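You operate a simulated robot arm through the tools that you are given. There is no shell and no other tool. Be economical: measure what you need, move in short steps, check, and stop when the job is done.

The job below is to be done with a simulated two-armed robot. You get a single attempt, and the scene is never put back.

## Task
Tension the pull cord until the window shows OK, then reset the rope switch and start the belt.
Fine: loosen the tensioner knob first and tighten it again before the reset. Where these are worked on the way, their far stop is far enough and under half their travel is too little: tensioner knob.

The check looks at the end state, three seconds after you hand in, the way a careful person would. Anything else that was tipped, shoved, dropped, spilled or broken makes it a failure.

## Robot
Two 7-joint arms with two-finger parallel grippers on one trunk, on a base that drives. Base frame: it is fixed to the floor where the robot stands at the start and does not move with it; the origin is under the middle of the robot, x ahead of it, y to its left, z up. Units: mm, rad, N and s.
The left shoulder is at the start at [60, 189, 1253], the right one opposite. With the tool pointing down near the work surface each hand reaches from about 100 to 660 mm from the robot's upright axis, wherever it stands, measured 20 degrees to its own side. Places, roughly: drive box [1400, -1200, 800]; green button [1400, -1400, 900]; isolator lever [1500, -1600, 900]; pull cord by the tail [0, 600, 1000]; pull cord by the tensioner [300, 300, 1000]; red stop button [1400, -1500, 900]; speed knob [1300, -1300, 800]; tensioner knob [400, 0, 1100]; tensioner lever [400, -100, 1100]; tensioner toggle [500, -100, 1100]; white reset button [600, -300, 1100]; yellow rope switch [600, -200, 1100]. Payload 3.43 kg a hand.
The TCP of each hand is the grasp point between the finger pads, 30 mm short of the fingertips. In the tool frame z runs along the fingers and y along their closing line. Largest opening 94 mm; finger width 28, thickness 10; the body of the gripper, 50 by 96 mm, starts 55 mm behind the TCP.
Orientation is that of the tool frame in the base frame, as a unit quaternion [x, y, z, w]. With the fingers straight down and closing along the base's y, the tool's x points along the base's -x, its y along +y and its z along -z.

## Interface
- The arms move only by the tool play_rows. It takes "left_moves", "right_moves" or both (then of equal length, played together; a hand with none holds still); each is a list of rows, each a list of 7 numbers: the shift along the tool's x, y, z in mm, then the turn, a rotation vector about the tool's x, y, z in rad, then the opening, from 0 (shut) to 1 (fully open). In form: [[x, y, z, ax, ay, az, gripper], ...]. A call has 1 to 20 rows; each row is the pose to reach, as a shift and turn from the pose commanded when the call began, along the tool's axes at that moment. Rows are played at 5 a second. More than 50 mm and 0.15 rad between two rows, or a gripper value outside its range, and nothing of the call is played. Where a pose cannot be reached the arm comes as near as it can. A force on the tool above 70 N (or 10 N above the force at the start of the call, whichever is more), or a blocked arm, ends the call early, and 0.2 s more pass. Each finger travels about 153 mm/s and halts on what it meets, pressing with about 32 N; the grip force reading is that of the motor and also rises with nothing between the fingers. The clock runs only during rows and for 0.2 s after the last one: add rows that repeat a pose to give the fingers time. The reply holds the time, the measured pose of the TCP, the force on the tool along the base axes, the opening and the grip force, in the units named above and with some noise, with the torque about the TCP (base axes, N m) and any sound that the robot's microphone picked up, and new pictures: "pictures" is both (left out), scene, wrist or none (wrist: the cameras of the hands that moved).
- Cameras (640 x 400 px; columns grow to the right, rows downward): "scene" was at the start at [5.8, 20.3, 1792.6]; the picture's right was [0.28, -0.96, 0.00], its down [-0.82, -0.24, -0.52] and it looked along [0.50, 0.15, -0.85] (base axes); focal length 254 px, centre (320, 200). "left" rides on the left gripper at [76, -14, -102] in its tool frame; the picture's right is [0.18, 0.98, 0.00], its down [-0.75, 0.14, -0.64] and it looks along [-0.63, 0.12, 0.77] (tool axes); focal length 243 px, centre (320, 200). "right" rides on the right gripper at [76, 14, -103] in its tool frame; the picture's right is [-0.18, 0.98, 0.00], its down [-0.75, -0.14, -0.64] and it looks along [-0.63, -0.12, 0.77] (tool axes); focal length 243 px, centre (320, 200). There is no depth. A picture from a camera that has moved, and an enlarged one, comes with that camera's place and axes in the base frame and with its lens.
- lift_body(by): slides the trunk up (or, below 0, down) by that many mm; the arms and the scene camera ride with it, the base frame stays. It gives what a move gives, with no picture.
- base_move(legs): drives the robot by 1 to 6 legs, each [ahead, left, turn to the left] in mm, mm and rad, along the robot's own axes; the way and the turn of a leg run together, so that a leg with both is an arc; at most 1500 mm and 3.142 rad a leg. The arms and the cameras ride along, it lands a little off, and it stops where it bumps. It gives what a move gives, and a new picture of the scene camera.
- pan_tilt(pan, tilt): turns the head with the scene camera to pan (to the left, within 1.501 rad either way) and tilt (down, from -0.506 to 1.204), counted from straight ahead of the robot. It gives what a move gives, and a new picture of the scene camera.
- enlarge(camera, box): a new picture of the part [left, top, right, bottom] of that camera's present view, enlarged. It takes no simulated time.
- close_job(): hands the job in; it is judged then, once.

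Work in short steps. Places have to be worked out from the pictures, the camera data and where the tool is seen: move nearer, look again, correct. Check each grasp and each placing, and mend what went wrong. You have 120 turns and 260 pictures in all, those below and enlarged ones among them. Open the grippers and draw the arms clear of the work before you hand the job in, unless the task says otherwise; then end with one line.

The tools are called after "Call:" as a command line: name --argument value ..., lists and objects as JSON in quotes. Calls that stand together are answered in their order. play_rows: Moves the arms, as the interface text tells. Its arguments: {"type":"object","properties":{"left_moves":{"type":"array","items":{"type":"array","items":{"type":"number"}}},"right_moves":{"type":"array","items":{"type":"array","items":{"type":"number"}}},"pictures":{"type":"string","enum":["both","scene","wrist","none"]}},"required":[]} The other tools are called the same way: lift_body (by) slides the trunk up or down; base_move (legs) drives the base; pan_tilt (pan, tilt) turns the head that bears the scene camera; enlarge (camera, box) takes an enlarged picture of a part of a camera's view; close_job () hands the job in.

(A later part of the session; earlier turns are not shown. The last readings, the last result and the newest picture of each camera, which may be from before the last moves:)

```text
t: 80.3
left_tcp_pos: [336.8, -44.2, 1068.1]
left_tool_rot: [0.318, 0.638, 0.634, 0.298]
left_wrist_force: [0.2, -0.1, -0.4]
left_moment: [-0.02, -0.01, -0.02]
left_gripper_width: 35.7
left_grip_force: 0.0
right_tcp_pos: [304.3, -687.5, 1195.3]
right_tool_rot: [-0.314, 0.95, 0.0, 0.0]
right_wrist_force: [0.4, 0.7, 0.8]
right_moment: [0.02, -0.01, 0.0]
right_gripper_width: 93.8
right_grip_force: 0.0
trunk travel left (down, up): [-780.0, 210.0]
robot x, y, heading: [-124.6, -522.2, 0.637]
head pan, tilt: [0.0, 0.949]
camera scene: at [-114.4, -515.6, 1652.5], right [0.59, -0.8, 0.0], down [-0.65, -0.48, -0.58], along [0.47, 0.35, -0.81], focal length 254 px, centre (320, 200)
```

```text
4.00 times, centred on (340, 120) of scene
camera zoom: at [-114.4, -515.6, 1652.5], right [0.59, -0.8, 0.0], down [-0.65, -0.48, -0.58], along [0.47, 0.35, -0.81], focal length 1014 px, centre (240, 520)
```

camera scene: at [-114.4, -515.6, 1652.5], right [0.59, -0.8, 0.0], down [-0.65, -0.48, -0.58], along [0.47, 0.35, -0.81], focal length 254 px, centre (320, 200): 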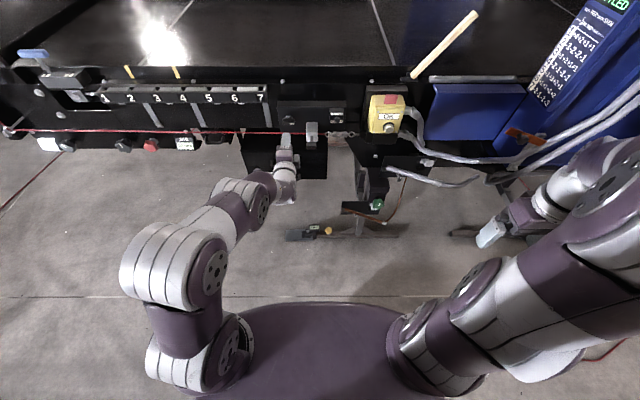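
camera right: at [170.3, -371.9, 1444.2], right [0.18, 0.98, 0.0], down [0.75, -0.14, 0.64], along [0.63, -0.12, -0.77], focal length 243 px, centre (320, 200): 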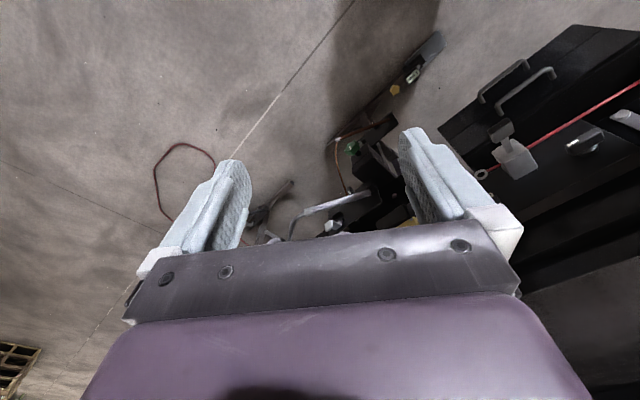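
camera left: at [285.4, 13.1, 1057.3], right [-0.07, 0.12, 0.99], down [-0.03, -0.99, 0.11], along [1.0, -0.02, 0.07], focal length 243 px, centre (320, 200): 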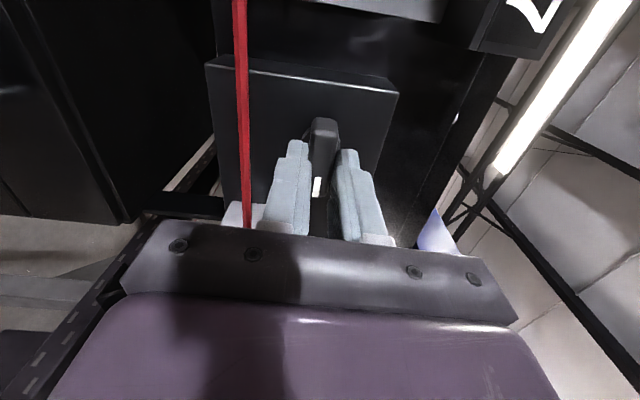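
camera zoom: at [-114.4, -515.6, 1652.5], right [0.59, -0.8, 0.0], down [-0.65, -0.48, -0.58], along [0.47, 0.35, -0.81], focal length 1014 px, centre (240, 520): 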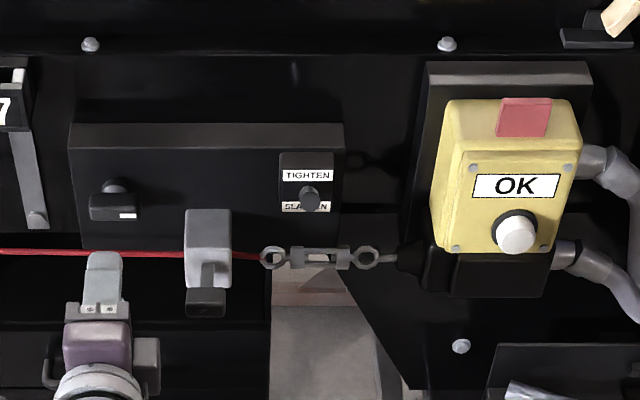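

Knob tight, window OK. The white button is on the right arm's side (≈723 ahead, 230 right of the robot, z≈1085). I bring the right hand forward, pitching it horizontal with closed fingers, stopping short.

Call:
play_rows --right_moves '[[-40, 20, 0, 0, -0.05, 0, 0.8], [-80, 40, 0, 0, -0.1, 0, 0.6], [-120, 60, 0, 0, -0.2, 0, 0.4], [-160, 80, 0, 0, -0.3, 0, 0.2], [-200, 100, 5, 0, -0.42, 0, 0], [-235, 118, 10, 0, -0.55, 0, 0], [-265, 132, 18, 0, -0.69, 0, 0], [-290, 142, 26, 0, -0.83, 0, 0], [-315, 150, 36, 0, -0.97, 0, 0], [-335, 156, 48, 0, -1.11, 0, 0], [-350, 156, 62, 0, -1.25, 0, 0], [-365, 156, 78, 0, -1.39, 0, 0], [-380, 156, 92, 0, -1.5, 0, 0], [-390, 156, 105, 0, -1.571, 0, 0], [-390, 156, 105, 0, -1.571, 0, 0]]' --pictures "both"

```text
t: 83.5
left_tcp_pos: [339.9, -43.2, 1067.2]
left_tool_rot: [0.32, 0.639, 0.633, 0.297]
left_wrist_force: [-0.2, 0.3, 0.8]
left_moment: [0.04, -0.02, -0.01]
left_gripper_width: 35.5
left_grip_force: 0.0
right_tcp_pos: [528.9, -367.7, 1093.5]
right_tool_rot: [-0.226, 0.671, 0.226, 0.669]
right_wrist_force: [0.3, -0.2, -0.9]
right_moment: [0.02, -0.01, 0.0]
right_gripper_width: 0.2
right_grip_force: 32.1
right hand out of reach, approached as far as the arm can: row 9, 10, 12, 13, 14, 15
trunk travel left (down, up): [-780.0, 210.0]
robot x, y, heading: [-121.1, -520.0, 0.637]
head pan, tilt: [0.0, 0.949]
camera scene: at [-110.7, -513.4, 1652.4], right [0.59, -0.8, 0.0], down [-0.65, -0.48, -0.58], along [0.47, 0.35, -0.81], focal length 254 px, centre (320, 200)
camera right: at [439.2, -419.9, 1018.0], right [-0.59, 0.78, 0.18], down [-0.42, -0.5, 0.76], along [0.68, 0.37, 0.63], focal length 243 px, centre (320, 200)
```

scene: 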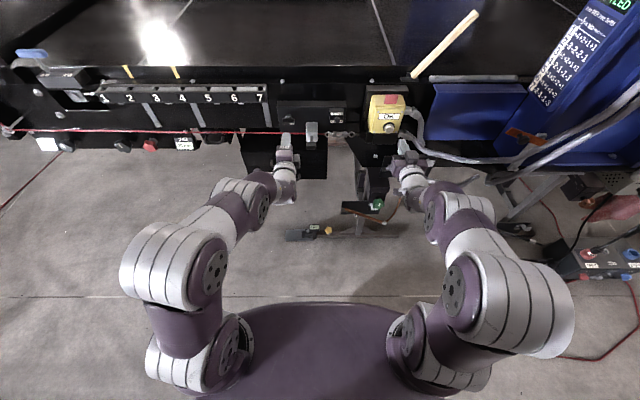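
right: 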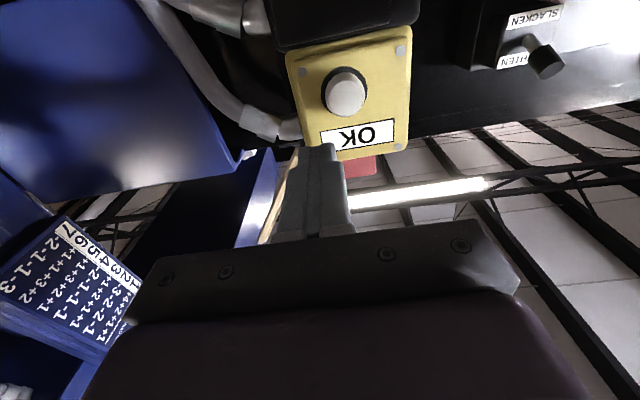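

Button triangulates to ≈(608,-279,1080): 86 mm beyond my fingertips, 25 left, 13 down. I align and advance 45 mm first.

Call:
play_rows --right_moves '[[4, 6, 10, 0, 0, 0, 0], [8, 12, 20, 0, 0, 0, 0], [10, 18, 32, 0, 0, 0, 0], [13, 20, 45, 0, 0, 0, 0], [13, 20, 45, 0, 0, 0, 0]]' --pictures "wrist"

Call:
enlarge --camera "scene" --box '[340, 80, 440, 160]'

```text
t: 84.7
left_tcp_pos: [338.2, -43.5, 1068.0]
left_tool_rot: [0.32, 0.639, 0.633, 0.298]
left_wrist_force: [-0.2, 0.3, -0.1]
left_moment: [0.02, 0.03, -0.02]
left_gripper_width: 35.8
left_grip_force: 0.0
right_tcp_pos: [536.8, -365.7, 1070.6]
right_tool_rot: [-0.225, 0.671, 0.225, 0.669]
right_wrist_force: [0.1, 0.3, 0.6]
right_moment: [-0.01, -0.01, 0.02]
right_gripper_width: 0.0
right_grip_force: 32.0
right hand out of reach, approached as far as the arm can: row 1, 2, 3, 4, 5
trunk travel left (down, up): [-780.0, 210.0]
robot x, y, heading: [-124.6, -523.8, 0.638]
head pan, tilt: [0.0, 0.949]
camera right: at [447.3, -417.5, 995.1], right [-0.59, 0.78, 0.18], down [-0.42, -0.5, 0.76], along [0.68, 0.37, 0.63], focal length 243 px, centre (320, 200)
```

right: 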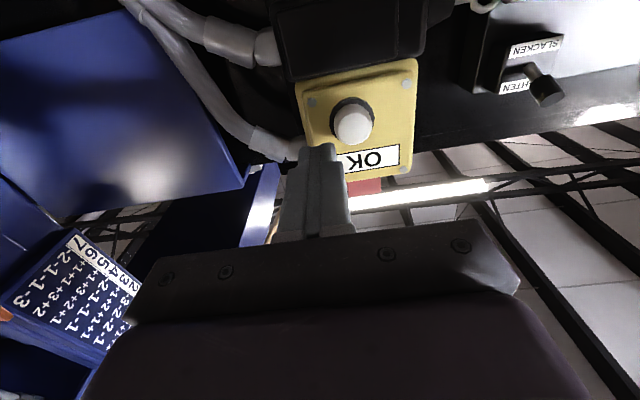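

```text
5.00 times, centred on (390, 120) of scene
camera zoom: at [-112.1, -514.2, 1652.5], right [0.59, -0.8, 0.0], down [-0.65, -0.48, -0.58], along [0.47, 0.35, -0.81], focal length 1268 px, centre (-30, 600)
```

zoom: 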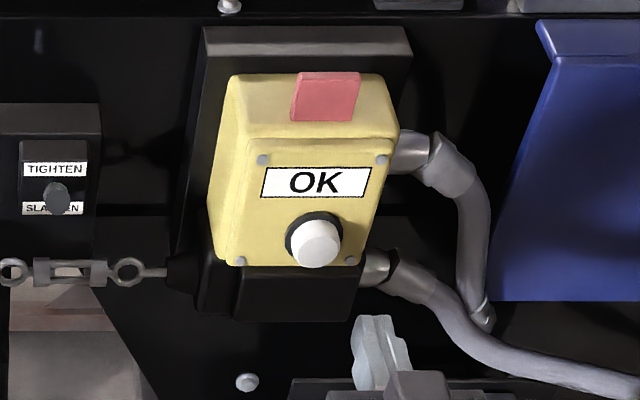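

Too folded again; I back the base 65 mm so the button falls mid-band.

Call:
base_move --legs '[[-65, 0, 0]]'

Call:
play_rows --right_moves '[[0, 6, 15, 0, 0, 0, 0], [0, 12, 30, 0, 0, 0, 0], [0, 18, 45, 0, 0, 0, 0], [0, 22, 60, 0, 0, 0, 0], [0, 22, 75, 0, 0, 0, 0], [0, 22, 75, 0, 0, 0, 0]]' --pictures "wrist"

Call:
enlarge --camera "scene" --box '[340, 70, 440, 150]'

```text
t: 85.7
left_tcp_pos: [287.0, -82.6, 1068.2]
left_tool_rot: [0.32, 0.639, 0.633, 0.297]
left_wrist_force: [-0.2, 0.2, -0.9]
left_moment: [-0.02, 0.0, 0.03]
left_gripper_width: 35.8
left_grip_force: 0.1
right_tcp_pos: [485.5, -404.3, 1071.7]
right_tool_rot: [-0.225, 0.671, 0.225, 0.669]
right_wrist_force: [-0.2, 0.5, -0.1]
right_moment: [-0.04, 0.06, -0.05]
right_gripper_width: 0.0
right_grip_force: 32.0
trunk travel left (down, up): [-780.0, 210.0]
robot x, y, heading: [-177.1, -563.0, 0.642]
head pan, tilt: [0.0, 0.949]
camera scene: at [-165.0, -552.9, 1652.4], right [0.59, -0.8, 0.0], down [-0.65, -0.48, -0.58], along [0.47, 0.35, -0.81], focal length 254 px, centre (320, 200)
```

scene: 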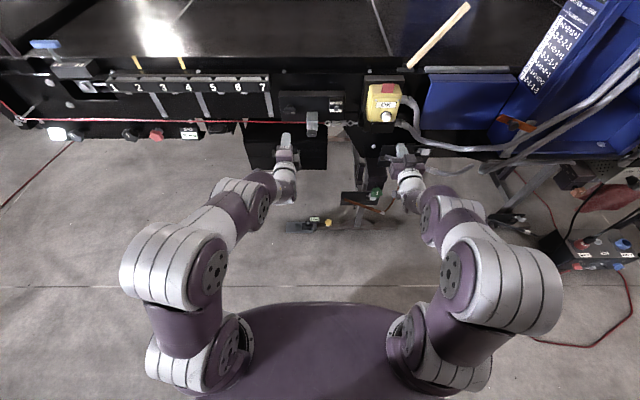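

```text
t: 87.1
left_tcp_pos: [284.6, -80.3, 1067.9]
left_tool_rot: [0.32, 0.639, 0.633, 0.297]
left_wrist_force: [-0.3, 0.6, -0.4]
left_moment: [0.01, -0.02, 0.0]
left_gripper_width: 35.7
left_grip_force: 0.0
right_tcp_pos: [536.1, -348.0, 1072.8]
right_tool_rot: [-0.23, 0.671, 0.229, 0.667]
right_wrist_force: [0.6, -0.5, 0.7]
right_moment: [0.0, -0.01, 0.01]
right_gripper_width: 0.0
right_grip_force: 31.7
right hand out of reach, approached as far as the arm can: row 1, 2, 3, 4, 5, 6
trunk travel left (down, up): [-780.0, 210.0]
robot x, y, heading: [-173.8, -563.8, 0.636]
head pan, tilt: [0.0, 0.949]
camera right: at [447.3, -400.5, 996.9], right [-0.6, 0.78, 0.18], down [-0.42, -0.5, 0.76], along [0.68, 0.38, 0.63], focal length 243 px, centre (320, 200)
```

right: 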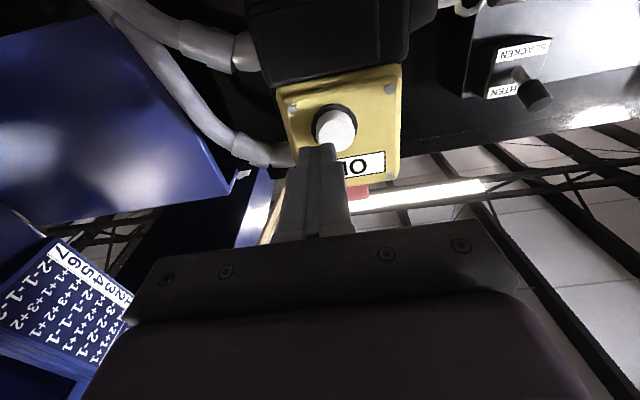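

```text
5.00 times, centred on (390, 110) of scene
camera zoom: at [-165.1, -552.5, 1652.5], right [0.59, -0.8, 0.0], down [-0.65, -0.48, -0.58], along [0.47, 0.35, -0.81], focal length 1268 px, centre (-30, 650)
```

zoom: 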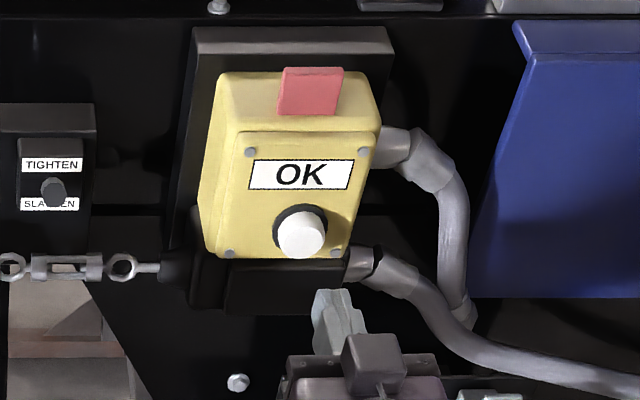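

Now at ~701 ahead. Button ≈14 left, 10 up, 66 beyond tips. I align and advance 45.

Call:
play_rows --right_moves '[[-4, 5, 8, 0, 0, 0, 0], [-8, 10, 18, 0, 0, 0, 0], [-10, 13, 30, 0, 0, 0, 0], [-10, 13, 42, 0, 0, 0, 0], [-10, 13, 42, 0, 0, 0, 0]]' --pictures "wrist"

Call:
enlarge --camera "scene" --box '[340, 70, 440, 150]'

```text
t: 88.3
left_tcp_pos: [286.4, -82.4, 1066.6]
left_tool_rot: [0.32, 0.639, 0.633, 0.298]
left_wrist_force: [-0.7, 0.8, 0.1]
left_moment: [-0.03, -0.02, 0.03]
left_gripper_width: 35.5
left_grip_force: 0.1
right_tcp_pos: [567.3, -321.0, 1084.6]
right_tool_rot: [-0.229, 0.671, 0.228, 0.667]
right_wrist_force: [0.4, 0.9, -0.8]
right_moment: [0.05, -0.02, 0.02]
right_gripper_width: 0.1
right_grip_force: 31.9
right hand out of reach, approached as far as the arm can: row 1, 2, 3, 4, 5
trunk travel left (down, up): [-780.0, 210.0]
robot x, y, heading: [-174.7, -558.8, 0.633]
head pan, tilt: [0.0, 0.949]
camera right: at [478.6, -373.7, 1008.8], right [-0.6, 0.78, 0.18], down [-0.42, -0.5, 0.76], along [0.68, 0.38, 0.63], focal length 243 px, centre (320, 200)
```

right: 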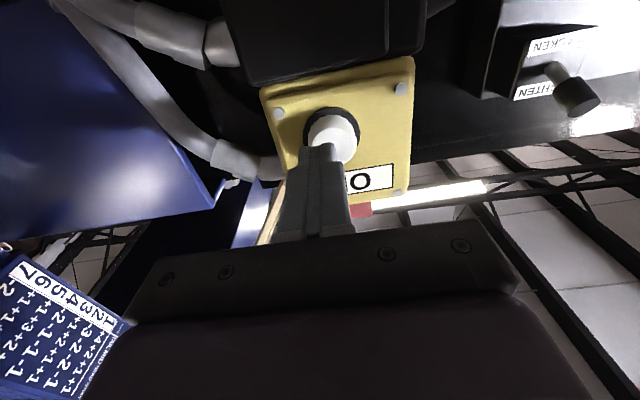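

```text
5.00 times, centred on (390, 110) of scene
camera zoom: at [-165.6, -553.2, 1652.5], right [0.59, -0.8, 0.0], down [-0.65, -0.48, -0.58], along [0.47, 0.35, -0.81], focal length 1268 px, centre (-30, 650)
```

zoom: 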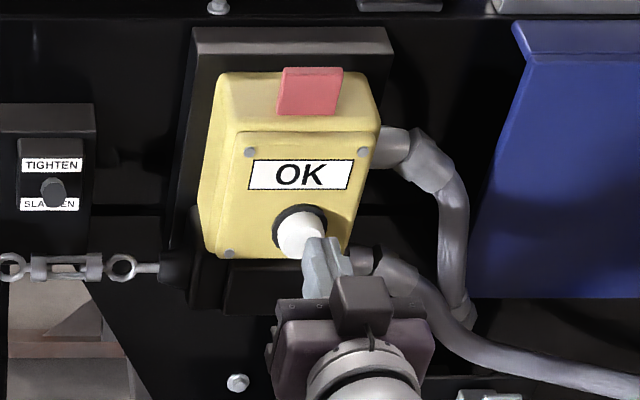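

Tips are ~25 mm short and ~11 mm right of the button. I shift left and press in small steps.

Call:
play_rows --right_moves '[[0, 7, 3, 0, 0, 0, 0], [0, 12, 8, 0, 0, 0, 0], [0, 12, 14, 0, 0, 0, 0], [0, 12, 19, 0, 0, 0, 0], [0, 12, 24, 0, 0, 0, 0], [0, 12, 28, 0, 0, 0, 0]]' --pictures "wrist"

Call:
enlarge --camera "scene" --box '[340, 70, 440, 150]'

```text
t: 89.8
left_tcp_pos: [277.9, -88.5, 1074.2]
left_tool_rot: [0.318, 0.636, 0.636, 0.3]
left_wrist_force: [0.1, 0.1, 0.3]
left_moment: [0.01, -0.03, -0.04]
left_gripper_width: 35.6
left_grip_force: 0.0
right_tcp_pos: [579.8, -311.1, 1085.6]
right_tool_rot: [-0.228, 0.673, 0.226, 0.666]
right_wrist_force: [-39.3, -29.2, 8.7]
right_moment: [0.71, -0.39, -0.14]
right_gripper_width: 0.1
right_grip_force: 32.4
right hand out of reach, approached as far as the arm can: row 1, 2, 3, 4, 5, 6
trunk travel left (down, up): [-780.0, 210.0]
robot x, y, heading: [-173.9, -562.8, 0.634]
head pan, tilt: [0.0, 0.949]
heard: click
stopped in row 6 (right hand): the force on the tool passed its limit at 74 N (the readings are from after the stop); the commanded pose is now the measured one
camera right: at [489.0, -364.3, 1011.1], right [-0.6, 0.78, 0.18], down [-0.42, -0.5, 0.76], along [0.69, 0.38, 0.62], focal length 243 px, centre (320, 200)
```

right: 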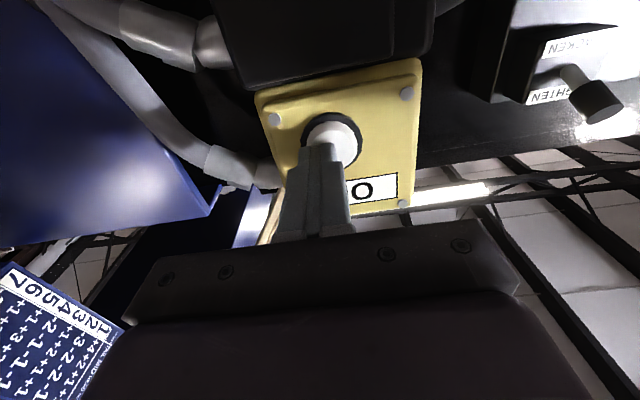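

```text
5.00 times, centred on (390, 110) of scene
camera zoom: at [-179.4, -561.1, 1653.0], right [0.59, -0.81, 0.0], down [-0.65, -0.48, -0.59], along [0.48, 0.35, -0.81], focal length 1268 px, centre (-30, 650)
```

zoom: 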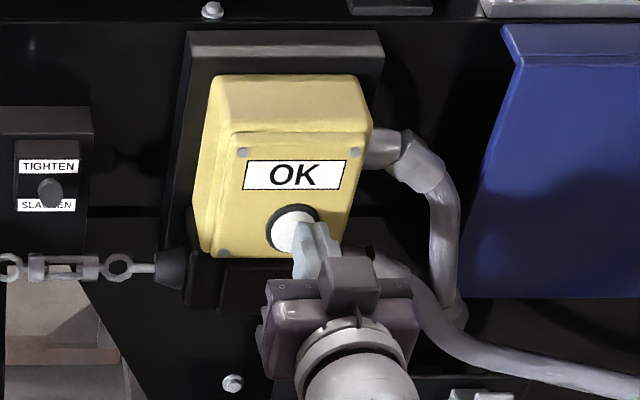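

A click, and the red flag dropped: the switch is reset. I withdraw the right hand straight back.

Call:
play_rows --right_moves '[[0, 0, -10, 0, 0, 0, 0], [0, 0, -25, 0, 0, 0, 0], [0, 0, -45, 0, 0, 0, 0], [0, 0, -65, 0, 0, 0, 0], [0, 0, -80, 0, 0, 0, 0]]' --pictures "scene"

Call:
enlarge --camera "scene" --box '[270, 70, 430, 170]'

```text
t: 91.0
left_tcp_pos: [286.1, -84.0, 1068.0]
left_tool_rot: [0.319, 0.639, 0.633, 0.299]
left_wrist_force: [0.2, -0.7, 1.2]
left_moment: [0.03, 0.01, 0.02]
left_gripper_width: 35.7
left_grip_force: 0.0
right_tcp_pos: [523.3, -354.3, 1079.9]
right_tool_rot: [-0.23, 0.676, 0.226, 0.662]
right_wrist_force: [-1.2, -0.5, 0.0]
right_moment: [0.01, -0.01, -0.01]
right_gripper_width: 0.0
right_grip_force: 32.0
trunk travel left (down, up): [-780.0, 210.0]
robot x, y, heading: [-176.7, -563.4, 0.637]
head pan, tilt: [0.0, 0.949]
camera scene: at [-166.9, -554.2, 1652.5], right [0.59, -0.81, 0.0], down [-0.65, -0.48, -0.58], along [0.47, 0.35, -0.81], focal length 254 px, centre (320, 200)
```

scene: 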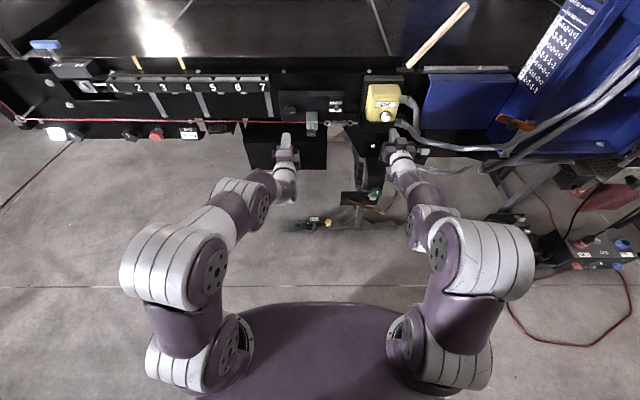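

```text
4.00 times, centred on (350, 120) of scene
camera zoom: at [-166.9, -554.2, 1652.5], right [0.59, -0.81, 0.0], down [-0.65, -0.48, -0.58], along [0.47, 0.35, -0.81], focal length 1014 px, centre (200, 520)
```

zoom: 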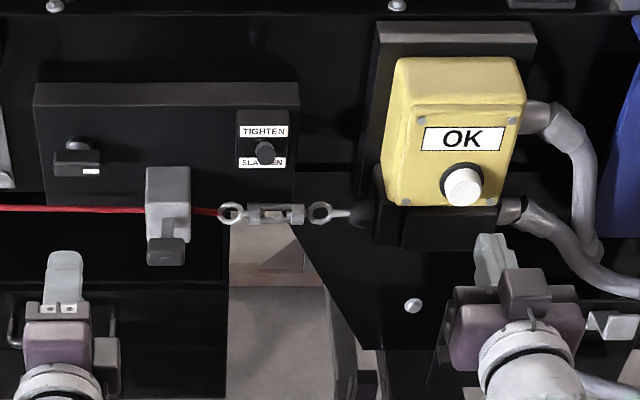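

Flag down, OK shown, knob tight, lever at rest. Now to the drive box: first back the robot well off, then look toward it.

Call:
base_move --legs '[[-350, 0, 0]]'

Call:
pan_tilt --pan -0.95 --tilt 0.45

Call:
enlarge --camera "scene" --box '[240, 120, 480, 270]'

```text
t: 93.3
left_tcp_pos: [4.4, -289.2, 1068.2]
left_tool_rot: [0.319, 0.639, 0.634, 0.297]
left_wrist_force: [0.0, -0.8, 0.3]
left_moment: [0.01, 0.02, -0.02]
left_gripper_width: 35.8
left_grip_force: 0.0
right_tcp_pos: [243.9, -558.4, 1080.3]
right_tool_rot: [-0.231, 0.676, 0.227, 0.662]
right_wrist_force: [0.5, -0.3, -0.6]
right_moment: [0.03, -0.04, -0.02]
right_gripper_width: 0.0
right_grip_force: 32.1
trunk travel left (down, up): [-780.0, 210.0]
robot x, y, heading: [-455.6, -767.6, 0.632]
head pan, tilt: [0.0, 0.949]
camera scene: at [-446.0, -760.2, 1652.5], right [0.59, -0.8, 0.0], down [-0.65, -0.48, -0.58], along [0.47, 0.35, -0.81], focal length 254 px, centre (320, 200)
```

scene: 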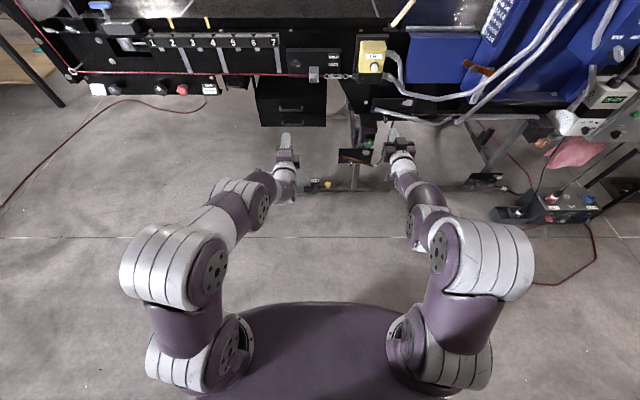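

```text
t: 94.5
left_tcp_pos: [4.4, -288.5, 1068.9]
left_tool_rot: [0.319, 0.639, 0.633, 0.298]
left_wrist_force: [-0.4, 0.4, -0.9]
left_moment: [0.02, -0.01, 0.0]
left_gripper_width: 35.9
left_grip_force: 0.1
right_tcp_pos: [244.4, -559.5, 1080.5]
right_tool_rot: [-0.231, 0.676, 0.227, 0.662]
right_wrist_force: [0.8, -0.5, 0.1]
right_moment: [-0.02, -0.01, 0.02]
right_gripper_width: 0.2
right_grip_force: 31.5
trunk travel left (down, up): [-780.0, 210.0]
robot x, y, heading: [-455.9, -767.3, 0.638]
head pan, tilt: [-0.949, 0.45]
camera scene: at [-417.2, -831.8, 1694.4], right [-0.31, -0.95, 0.0], down [-0.41, 0.13, -0.9], along [0.86, -0.28, -0.44], focal length 254 px, centre (320, 200)
```

scene: 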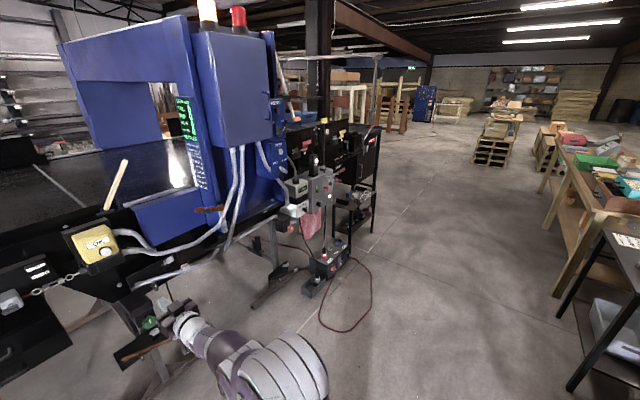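

```text
2.67 times, centred on (360, 195) of scene
camera zoom: at [-417.2, -831.8, 1694.4], right [-0.31, -0.95, 0.0], down [-0.41, 0.13, -0.9], along [0.86, -0.28, -0.44], focal length 676 px, centre (213, 213)
```

zoom: 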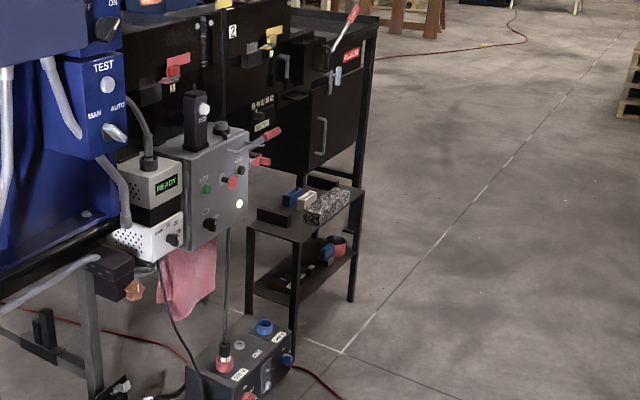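

The grey drive box with green/red buttons and a red-handled isolator is visible. I zoom in.

Call:
enlarge --camera "scene" --box '[280, 155, 360, 215]'

```text
6.67 times, centred on (320, 185) of scene
camera zoom: at [-417.2, -831.8, 1694.4], right [-0.31, -0.95, 0.0], down [-0.41, 0.13, -0.9], along [0.86, -0.28, -0.44], focal length 1691 px, centre (320, 300)
```

zoom: 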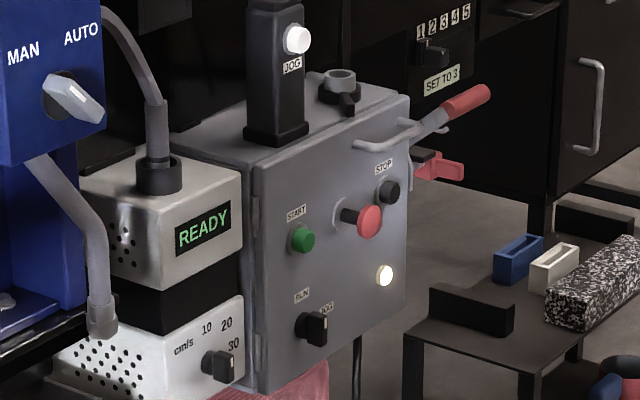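

Panel: green START, red mushroom, READY shown. Estimated START ≈(1300,-1370,900), on a face parallel to the belt. There's a red cable loop on the floor before it, so I shift right while staying well back and look down.

Call:
base_move --legs '[[0, -1100, 0]]'

Call:
pan_tilt --pan -0.35 --tilt 0.6

```text
t: 100.1
left_tcp_pos: [656.6, -1161.4, 1069.1]
left_tool_rot: [0.317, 0.64, 0.635, 0.294]
left_wrist_force: [0.1, -0.2, -0.4]
left_moment: [0.01, 0.0, 0.0]
left_gripper_width: 35.9
left_grip_force: 0.0
right_tcp_pos: [898.0, -1430.2, 1079.6]
right_tool_rot: [-0.234, 0.675, 0.23, 0.661]
right_wrist_force: [0.1, -0.1, -0.3]
right_moment: [0.0, -0.03, -0.01]
right_gripper_width: 0.0
right_grip_force: 32.0
trunk travel left (down, up): [-780.0, 210.0]
robot x, y, heading: [197.4, -1649.6, 0.649]
head pan, tilt: [-0.949, 0.45]
camera scene: at [239.5, -1708.9, 1694.4], right [-0.3, -0.95, 0.0], down [-0.42, 0.13, -0.9], along [0.86, -0.27, -0.44], focal length 254 px, centre (320, 200)
```

scene: 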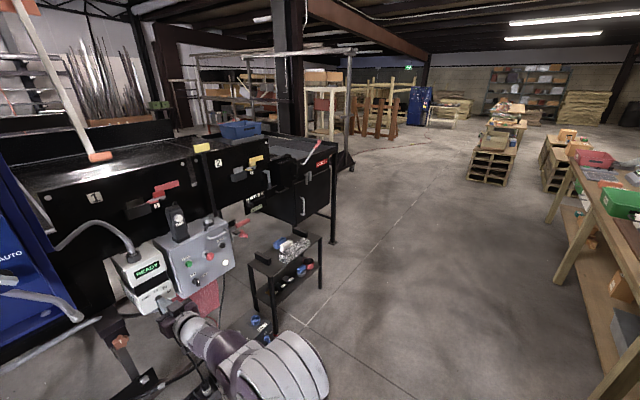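

```text
t: 101.1
left_tcp_pos: [656.6, -1161.4, 1067.4]
left_tool_rot: [0.317, 0.64, 0.634, 0.295]
left_wrist_force: [0.3, 0.4, -0.8]
left_moment: [0.02, -0.01, -0.01]
left_gripper_width: 35.8
left_grip_force: 0.0
right_tcp_pos: [896.7, -1431.1, 1080.2]
right_tool_rot: [-0.234, 0.675, 0.231, 0.661]
right_wrist_force: [-0.4, -0.1, -0.3]
right_moment: [-0.02, 0.01, 0.0]
right_gripper_width: 0.0
right_grip_force: 31.4
trunk travel left (down, up): [-780.0, 210.0]
robot x, y, heading: [199.2, -1645.6, 0.649]
head pan, tilt: [-0.351, 0.6]
camera scene: at [236.3, -1655.7, 1680.9], right [0.29, -0.96, 0.0], down [-0.54, -0.16, -0.83], along [0.79, 0.24, -0.56], focal length 254 px, centre (320, 200)
```

scene: 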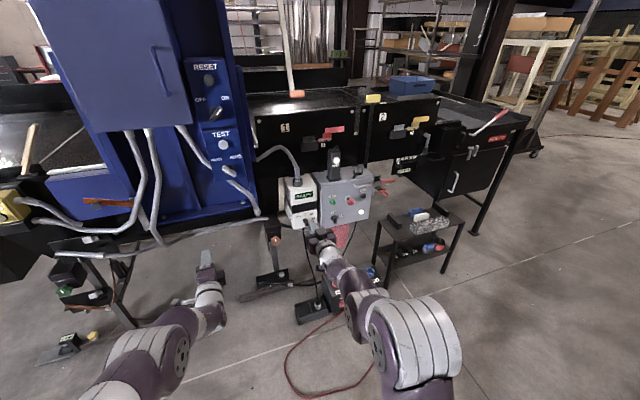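

START ≈(1383,-1396,866); loop's near edge ≈ 290 mm short of the belt line. If I turn the robot left ~0.6 the right shoulder comes forward, so I can reach START without driving over the cable. I drive right, a bit ahead, and turn.

Call:
base_move --legs '[[0, -372, -0.02], [180, 0, 0], [0, 0, 0.6]]'

Call:
pan_tilt --pan -0.8 --tilt 0.85

```text
t: 106.2
left_tcp_pos: [695.3, -1188.9, 1068.2]
left_tool_rot: [0.126, 0.703, 0.692, 0.105]
left_wrist_force: [-1.8, 0.2, 0.1]
left_moment: [-0.02, -0.02, 0.01]
left_gripper_width: 35.4
left_grip_force: 0.0
right_tcp_pos: [1041.8, -1287.1, 1080.5]
right_tool_rot: [-0.413, 0.583, 0.405, 0.57]
right_wrist_force: [-0.7, -0.2, -0.1]
right_moment: [-0.02, 0.01, -0.03]
right_gripper_width: 0.0
right_grip_force: 32.4
trunk travel left (down, up): [-780.0, 210.0]
robot x, y, heading: [568.6, -1842.9, 1.213]
head pan, tilt: [-0.351, 0.6]
camera scene: at [605.6, -1831.5, 1680.9], right [0.76, -0.65, 0.0], down [-0.37, -0.43, -0.82], along [0.54, 0.63, -0.57], focal length 254 px, centre (320, 200)
```

scene: 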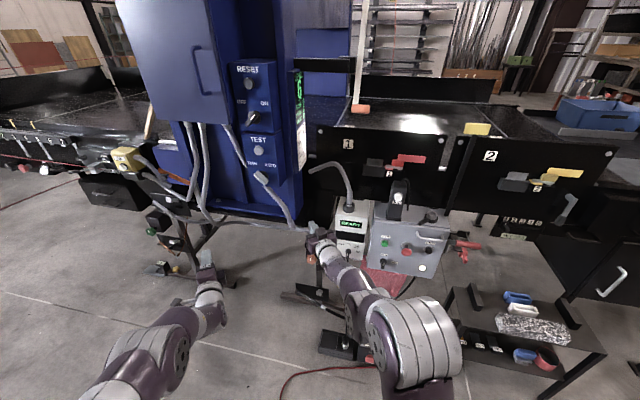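

```text
t: 107.2
left_tcp_pos: [694.7, -1191.2, 1066.1]
left_tool_rot: [0.125, 0.703, 0.692, 0.106]
left_wrist_force: [0.0, 0.2, -0.3]
left_moment: [-0.01, 0.01, 0.0]
left_gripper_width: 35.8
left_grip_force: 0.1
right_tcp_pos: [1043.1, -1287.5, 1080.8]
right_tool_rot: [-0.413, 0.582, 0.406, 0.57]
right_wrist_force: [0.1, -0.1, 0.2]
right_moment: [0.05, -0.03, 0.02]
right_gripper_width: 0.0
right_grip_force: 32.5
trunk travel left (down, up): [-780.0, 210.0]
robot x, y, heading: [567.3, -1838.8, 1.215]
head pan, tilt: [-0.799, 0.85]
camera scene: at [619.7, -1867.2, 1660.0], right [0.4, -0.92, 0.0], down [-0.69, -0.3, -0.66], along [0.6, 0.27, -0.75], focal length 254 px, centre (320, 200)
```

scene: 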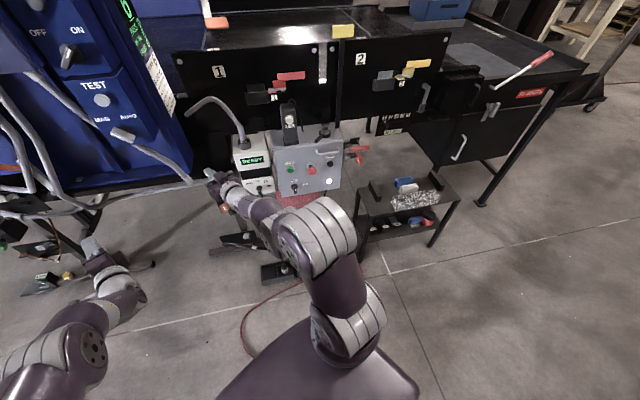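

The drive box is within reach now; zoom on its panel to read the settings.

Call:
enlarge --camera "scene" --box '[220, 130, 380, 230]'

Call:
enlarge --camera "scene" --box '[270, 150, 350, 200]'

```text
4.00 times, centred on (300, 180) of scene
camera zoom: at [619.7, -1867.2, 1660.0], right [0.4, -0.92, 0.0], down [-0.69, -0.3, -0.66], along [0.6, 0.27, -0.75], focal length 1014 px, centre (400, 280)
```

zoom: 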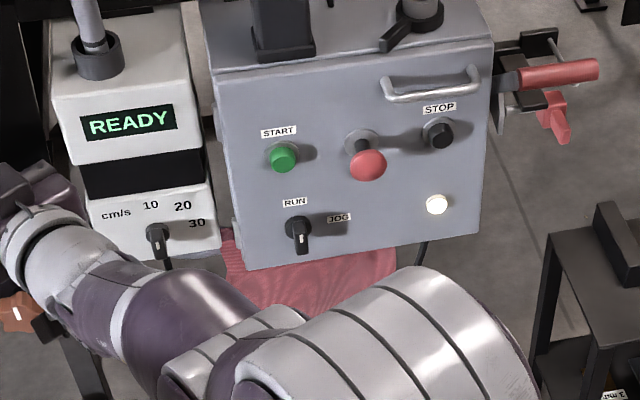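

```text
8.00 times, centred on (310, 175) of scene
camera zoom: at [619.7, -1867.2, 1660.0], right [0.4, -0.92, 0.0], down [-0.69, -0.3, -0.66], along [0.6, 0.27, -0.75], focal length 2029 px, centre (400, 400)
```

zoom: 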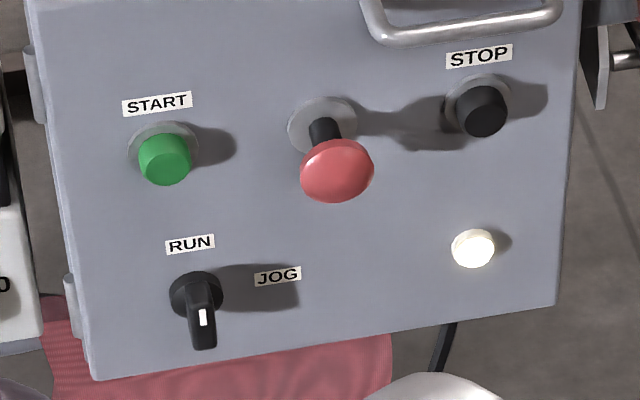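

Selector on RUN, mushroom out, READY. I nudge the base ~30 mm nearer (cable stays clear) and lower the trunk 170 so the shoulder is level with START.

Call:
base_move --legs '[[25, -17, 0]]'

Call:
lift_body --by -170

```text
t: 108.0
left_tcp_pos: [716.6, -1174.2, 1069.4]
left_tool_rot: [0.124, 0.703, 0.692, 0.106]
left_wrist_force: [-0.7, 0.1, 0.4]
left_moment: [0.05, -0.03, 0.01]
left_gripper_width: 36.0
left_grip_force: 0.0
right_tcp_pos: [1065.3, -1270.4, 1083.0]
right_tool_rot: [-0.413, 0.582, 0.406, 0.571]
right_wrist_force: [-1.2, -0.2, 0.5]
right_moment: [0.02, 0.0, -0.04]
right_gripper_width: 0.0
right_grip_force: 32.2
trunk travel left (down, up): [-780.0, 210.0]
robot x, y, heading: [591.2, -1826.2, 1.21]
head pan, tilt: [-0.799, 0.85]
camera scene: at [640.5, -1852.0, 1660.1], right [0.4, -0.92, 0.0], down [-0.69, -0.3, -0.66], along [0.61, 0.27, -0.75], focal length 254 px, centre (320, 200)
```

scene: 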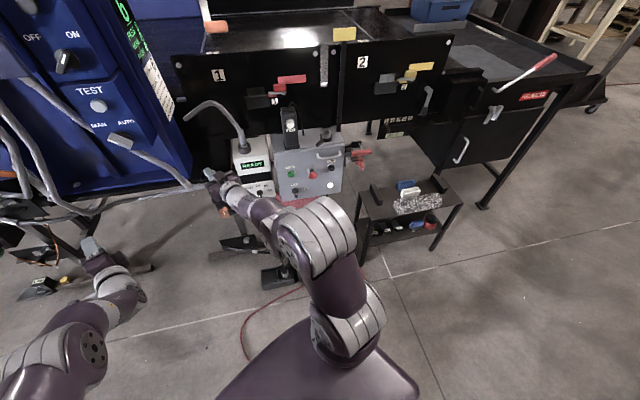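

```text
t: 109.9
left_tcp_pos: [719.5, -1171.8, 897.0]
left_tool_rot: [0.125, 0.703, 0.692, 0.106]
left_wrist_force: [-0.2, 1.3, -1.0]
left_moment: [0.06, 0.0, 0.01]
left_gripper_width: 35.9
left_grip_force: 0.0
right_tcp_pos: [1066.2, -1269.7, 911.0]
right_tool_rot: [-0.412, 0.582, 0.406, 0.571]
right_wrist_force: [0.1, 0.3, -0.2]
right_moment: [0.0, 0.03, 0.01]
right_gripper_width: 0.0
right_grip_force: 32.1
trunk travel left (down, up): [-610.0, 380.0]
robot x, y, heading: [593.7, -1829.9, 1.212]
head pan, tilt: [-0.799, 0.85]
```

I swing the right hand 280 mm to the right while yawing it back square to the panel, stopping ~60 mm short of START.

Call:
play_rows --right_moves '[[3, -28, -8, 0.06, 0, 0, 0], [5, -56, -17, 0.12, 0, 0, 0], [8, -84, -26, 0.18, 0, 0, 0], [10, -112, -35, 0.24, 0, 0, 0], [13, -140, -44, 0.3, 0, 0, 0], [16, -168, -53, 0.36, 0, 0, 0], [18, -196, -62, 0.42, 0, 0, 0], [21, -224, -70, 0.48, 0, 0, 0], [24, -252, -78, 0.54, 0, 0, 0], [26, -277, -84, 0.606, 0, 0, 0], [26, -277, -84, 0.606, 0, 0, 0]]' --pictures "both"

Call:
enlarge --camera "scene" --box '[240, 110, 360, 200]'

```text
t: 112.3
left_tcp_pos: [719.1, -1171.5, 897.4]
left_tool_rot: [0.125, 0.704, 0.691, 0.106]
left_wrist_force: [0.1, -0.2, 0.4]
left_moment: [0.02, -0.03, 0.03]
left_gripper_width: 35.8
left_grip_force: 0.0
right_tcp_pos: [1298.5, -1453.1, 894.4]
right_tool_rot: [-0.27, 0.664, 0.257, 0.648]
right_wrist_force: [0.7, 0.1, -0.2]
right_moment: [0.0, -0.01, -0.02]
right_gripper_width: 0.0
right_grip_force: 31.9
right hand out of reach, approached as far as the arm can: row 1, 2, 3, 4, 5, 6, 7, 8, 9, 10, 11
trunk travel left (down, up): [-610.0, 380.0]
robot x, y, heading: [595.6, -1829.0, 1.208]
head pan, tilt: [-0.799, 0.85]
camera scene: at [643.5, -1849.5, 1490.0], right [0.4, -0.92, 0.0], down [-0.69, -0.3, -0.66], along [0.6, 0.26, -0.75], focal length 254 px, centre (320, 200)
camera right: at [1214.5, -1517.1, 820.8], right [-0.68, 0.71, 0.18], down [-0.36, -0.53, 0.77], along [0.64, 0.46, 0.61], focal length 243 px, centre (320, 200)
```

scene: 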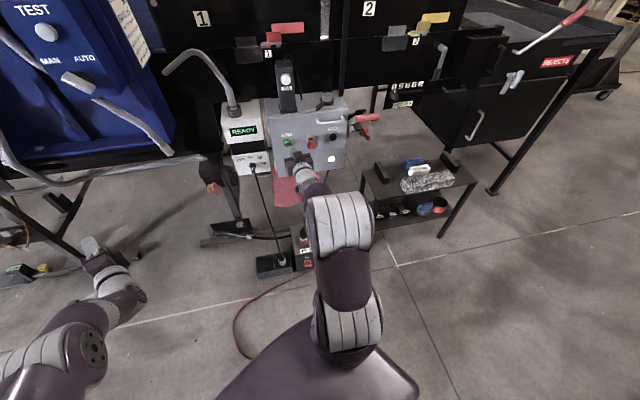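
right: 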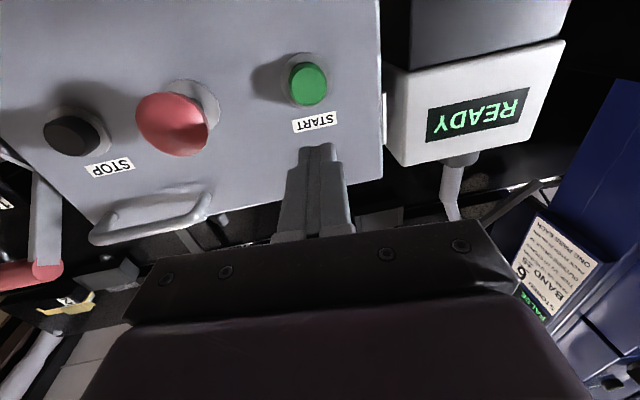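

```text
4.44 times, centred on (300, 155) of scene
camera zoom: at [643.5, -1849.5, 1490.0], right [0.4, -0.92, 0.0], down [-0.69, -0.3, -0.66], along [0.6, 0.26, -0.75], focal length 1127 px, centre (409, 400)
```

zoom: 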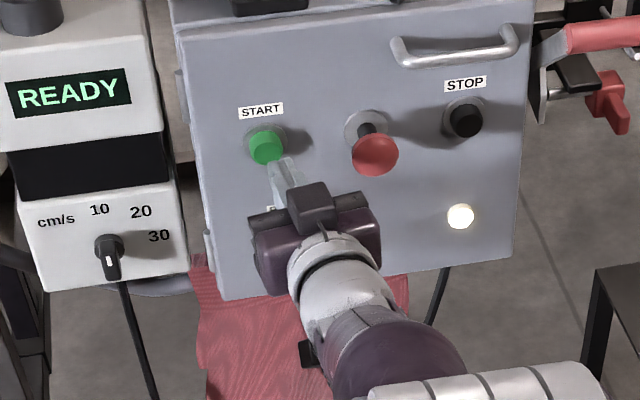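

START is ~84 mm ahead of the tips, 29 lower, 7 right. I lower and advance 50.

Call:
play_rows --right_moves '[[8, -2, 8, 0, 0, 0, 0], [16, -4, 18, 0, 0, 0, 0], [24, -6, 30, 0, 0, 0, 0], [29, -7, 42, 0, 0, 0, 0], [29, -7, 50, 0, 0, 0, 0], [29, -7, 50, 0, 0, 0, 0]]' --pictures "wrist"

Call:
enlarge --camera "scene" --box '[240, 110, 360, 200]'

```text
t: 113.7
left_tcp_pos: [719.1, -1172.9, 897.7]
left_tool_rot: [0.125, 0.703, 0.692, 0.106]
left_wrist_force: [0.3, 0.1, 0.2]
left_moment: [0.01, -0.01, 0.02]
left_gripper_width: 35.7
left_grip_force: 0.1
right_tcp_pos: [1337.7, -1422.3, 864.6]
right_tool_rot: [-0.271, 0.664, 0.258, 0.648]
right_wrist_force: [0.0, 0.3, 0.3]
right_moment: [0.0, 0.0, 0.01]
right_gripper_width: 0.2
right_grip_force: 31.9
trunk travel left (down, up): [-610.0, 380.0]
robot x, y, heading: [590.6, -1821.8, 1.216]
head pan, tilt: [-0.799, 0.85]
camera right: at [1254.3, -1487.0, 790.4], right [-0.68, 0.71, 0.18], down [-0.35, -0.53, 0.77], along [0.64, 0.46, 0.61], focal length 243 px, centre (320, 200)
```

right: 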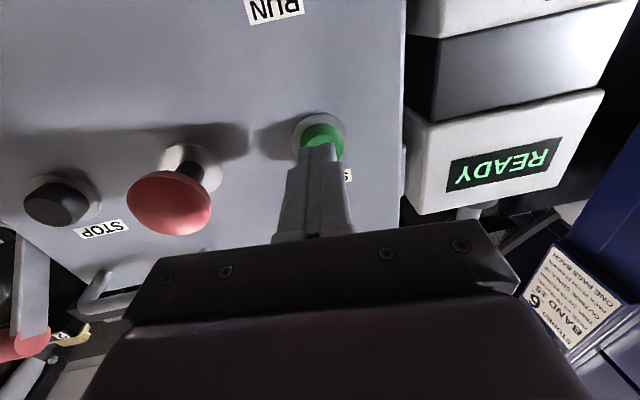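

```text
4.44 times, centred on (300, 155) of scene
camera zoom: at [643.6, -1849.7, 1490.0], right [0.4, -0.92, 0.0], down [-0.69, -0.3, -0.66], along [0.6, 0.26, -0.75], focal length 1127 px, centre (409, 400)
```

zoom: 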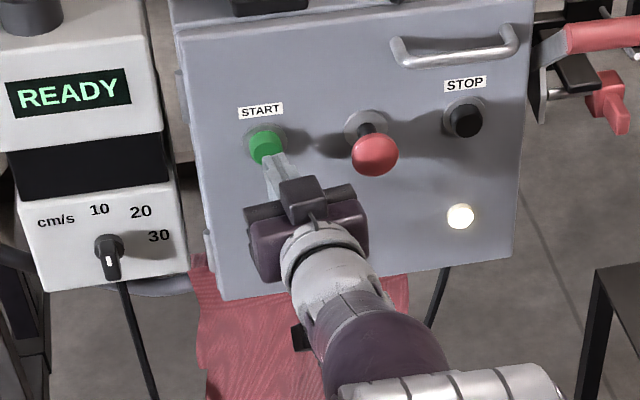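

Aligned in both views. I press START in small steps.

Call:
play_rows --right_moves '[[0, 0, 8, 0, 0, 0, 0], [0, 0, 16, 0, 0, 0, 0], [0, 0, 22, 0, 0, 0, 0], [0, 0, 27, 0, 0, 0, 0], [0, 0, 32, 0, 0, 0, 0], [0, 0, 37, 0, 0, 0, 0], [0, 0, 41, 0, 0, 0, 0]]' --pictures "wrist"

```text
t: 114.9
left_tcp_pos: [712.6, -1177.7, 901.7]
left_tool_rot: [0.124, 0.701, 0.694, 0.109]
left_wrist_force: [0.7, 0.0, 0.3]
left_moment: [-0.02, -0.01, -0.02]
left_gripper_width: 35.7
left_grip_force: 0.1
right_tcp_pos: [1352.4, -1411.5, 863.5]
right_tool_rot: [-0.27, 0.664, 0.257, 0.648]
right_wrist_force: [-40.6, -31.5, 12.4]
right_moment: [0.52, -0.7, -0.25]
right_gripper_width: 0.0
right_grip_force: 32.3
trunk travel left (down, up): [-610.0, 380.0]
robot x, y, heading: [588.4, -1830.6, 1.205]
head pan, tilt: [-0.799, 0.85]
heard: click
stopped in row 5 (right hand): the force on the tool passed its limit at 77 N (the readings are from after the stop); the commanded pose is now the measured one
camera right: at [1267.6, -1475.5, 790.5], right [-0.68, 0.72, 0.18], down [-0.36, -0.53, 0.77], along [0.65, 0.46, 0.61], focal length 243 px, centre (320, 200)
```

right: 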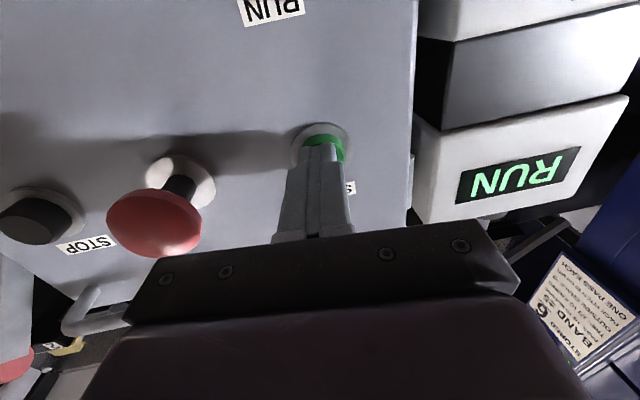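

Click, and the display reads RUN. I withdraw the right hand and open the gripper once clear.

Call:
play_rows --right_moves '[[0, 0, -12, 0, 0, 0, 0], [0, 0, -27, 0, 0, 0, 0], [0, 0, -42, 0, 0, 0, 0], [0, 0, -57, 0, 0, 0, 0], [0, 0, -70, 0, 0, 0, 0]]' --pictures "scene"

```text
t: 116.1
left_tcp_pos: [718.6, -1173.6, 898.1]
left_tool_rot: [0.125, 0.703, 0.692, 0.105]
left_wrist_force: [0.9, -0.5, -0.4]
left_moment: [0.0, 0.01, -0.03]
left_gripper_width: 35.5
left_grip_force: 0.0
right_tcp_pos: [1306.2, -1455.8, 858.0]
right_tool_rot: [-0.271, 0.668, 0.256, 0.645]
right_wrist_force: [-0.9, 0.5, 0.0]
right_moment: [0.03, 0.04, 0.02]
right_gripper_width: 0.0
right_grip_force: 32.1
trunk travel left (down, up): [-610.0, 380.0]
robot x, y, heading: [594.2, -1829.4, 1.212]
head pan, tilt: [-0.799, 0.85]
camera scene: at [642.3, -1850.6, 1490.0], right [0.4, -0.92, 0.0], down [-0.69, -0.3, -0.66], along [0.61, 0.26, -0.75], focal length 254 px, centre (320, 200)
```

scene: 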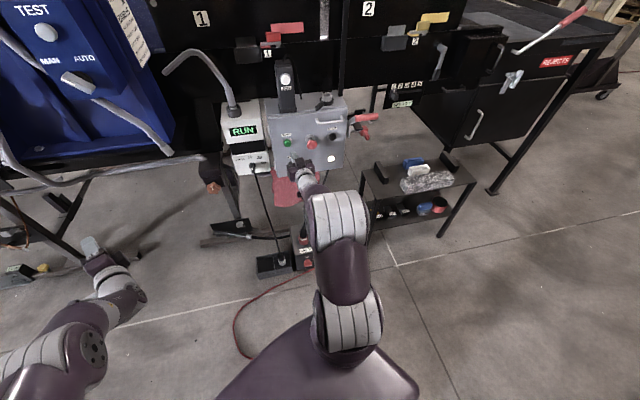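

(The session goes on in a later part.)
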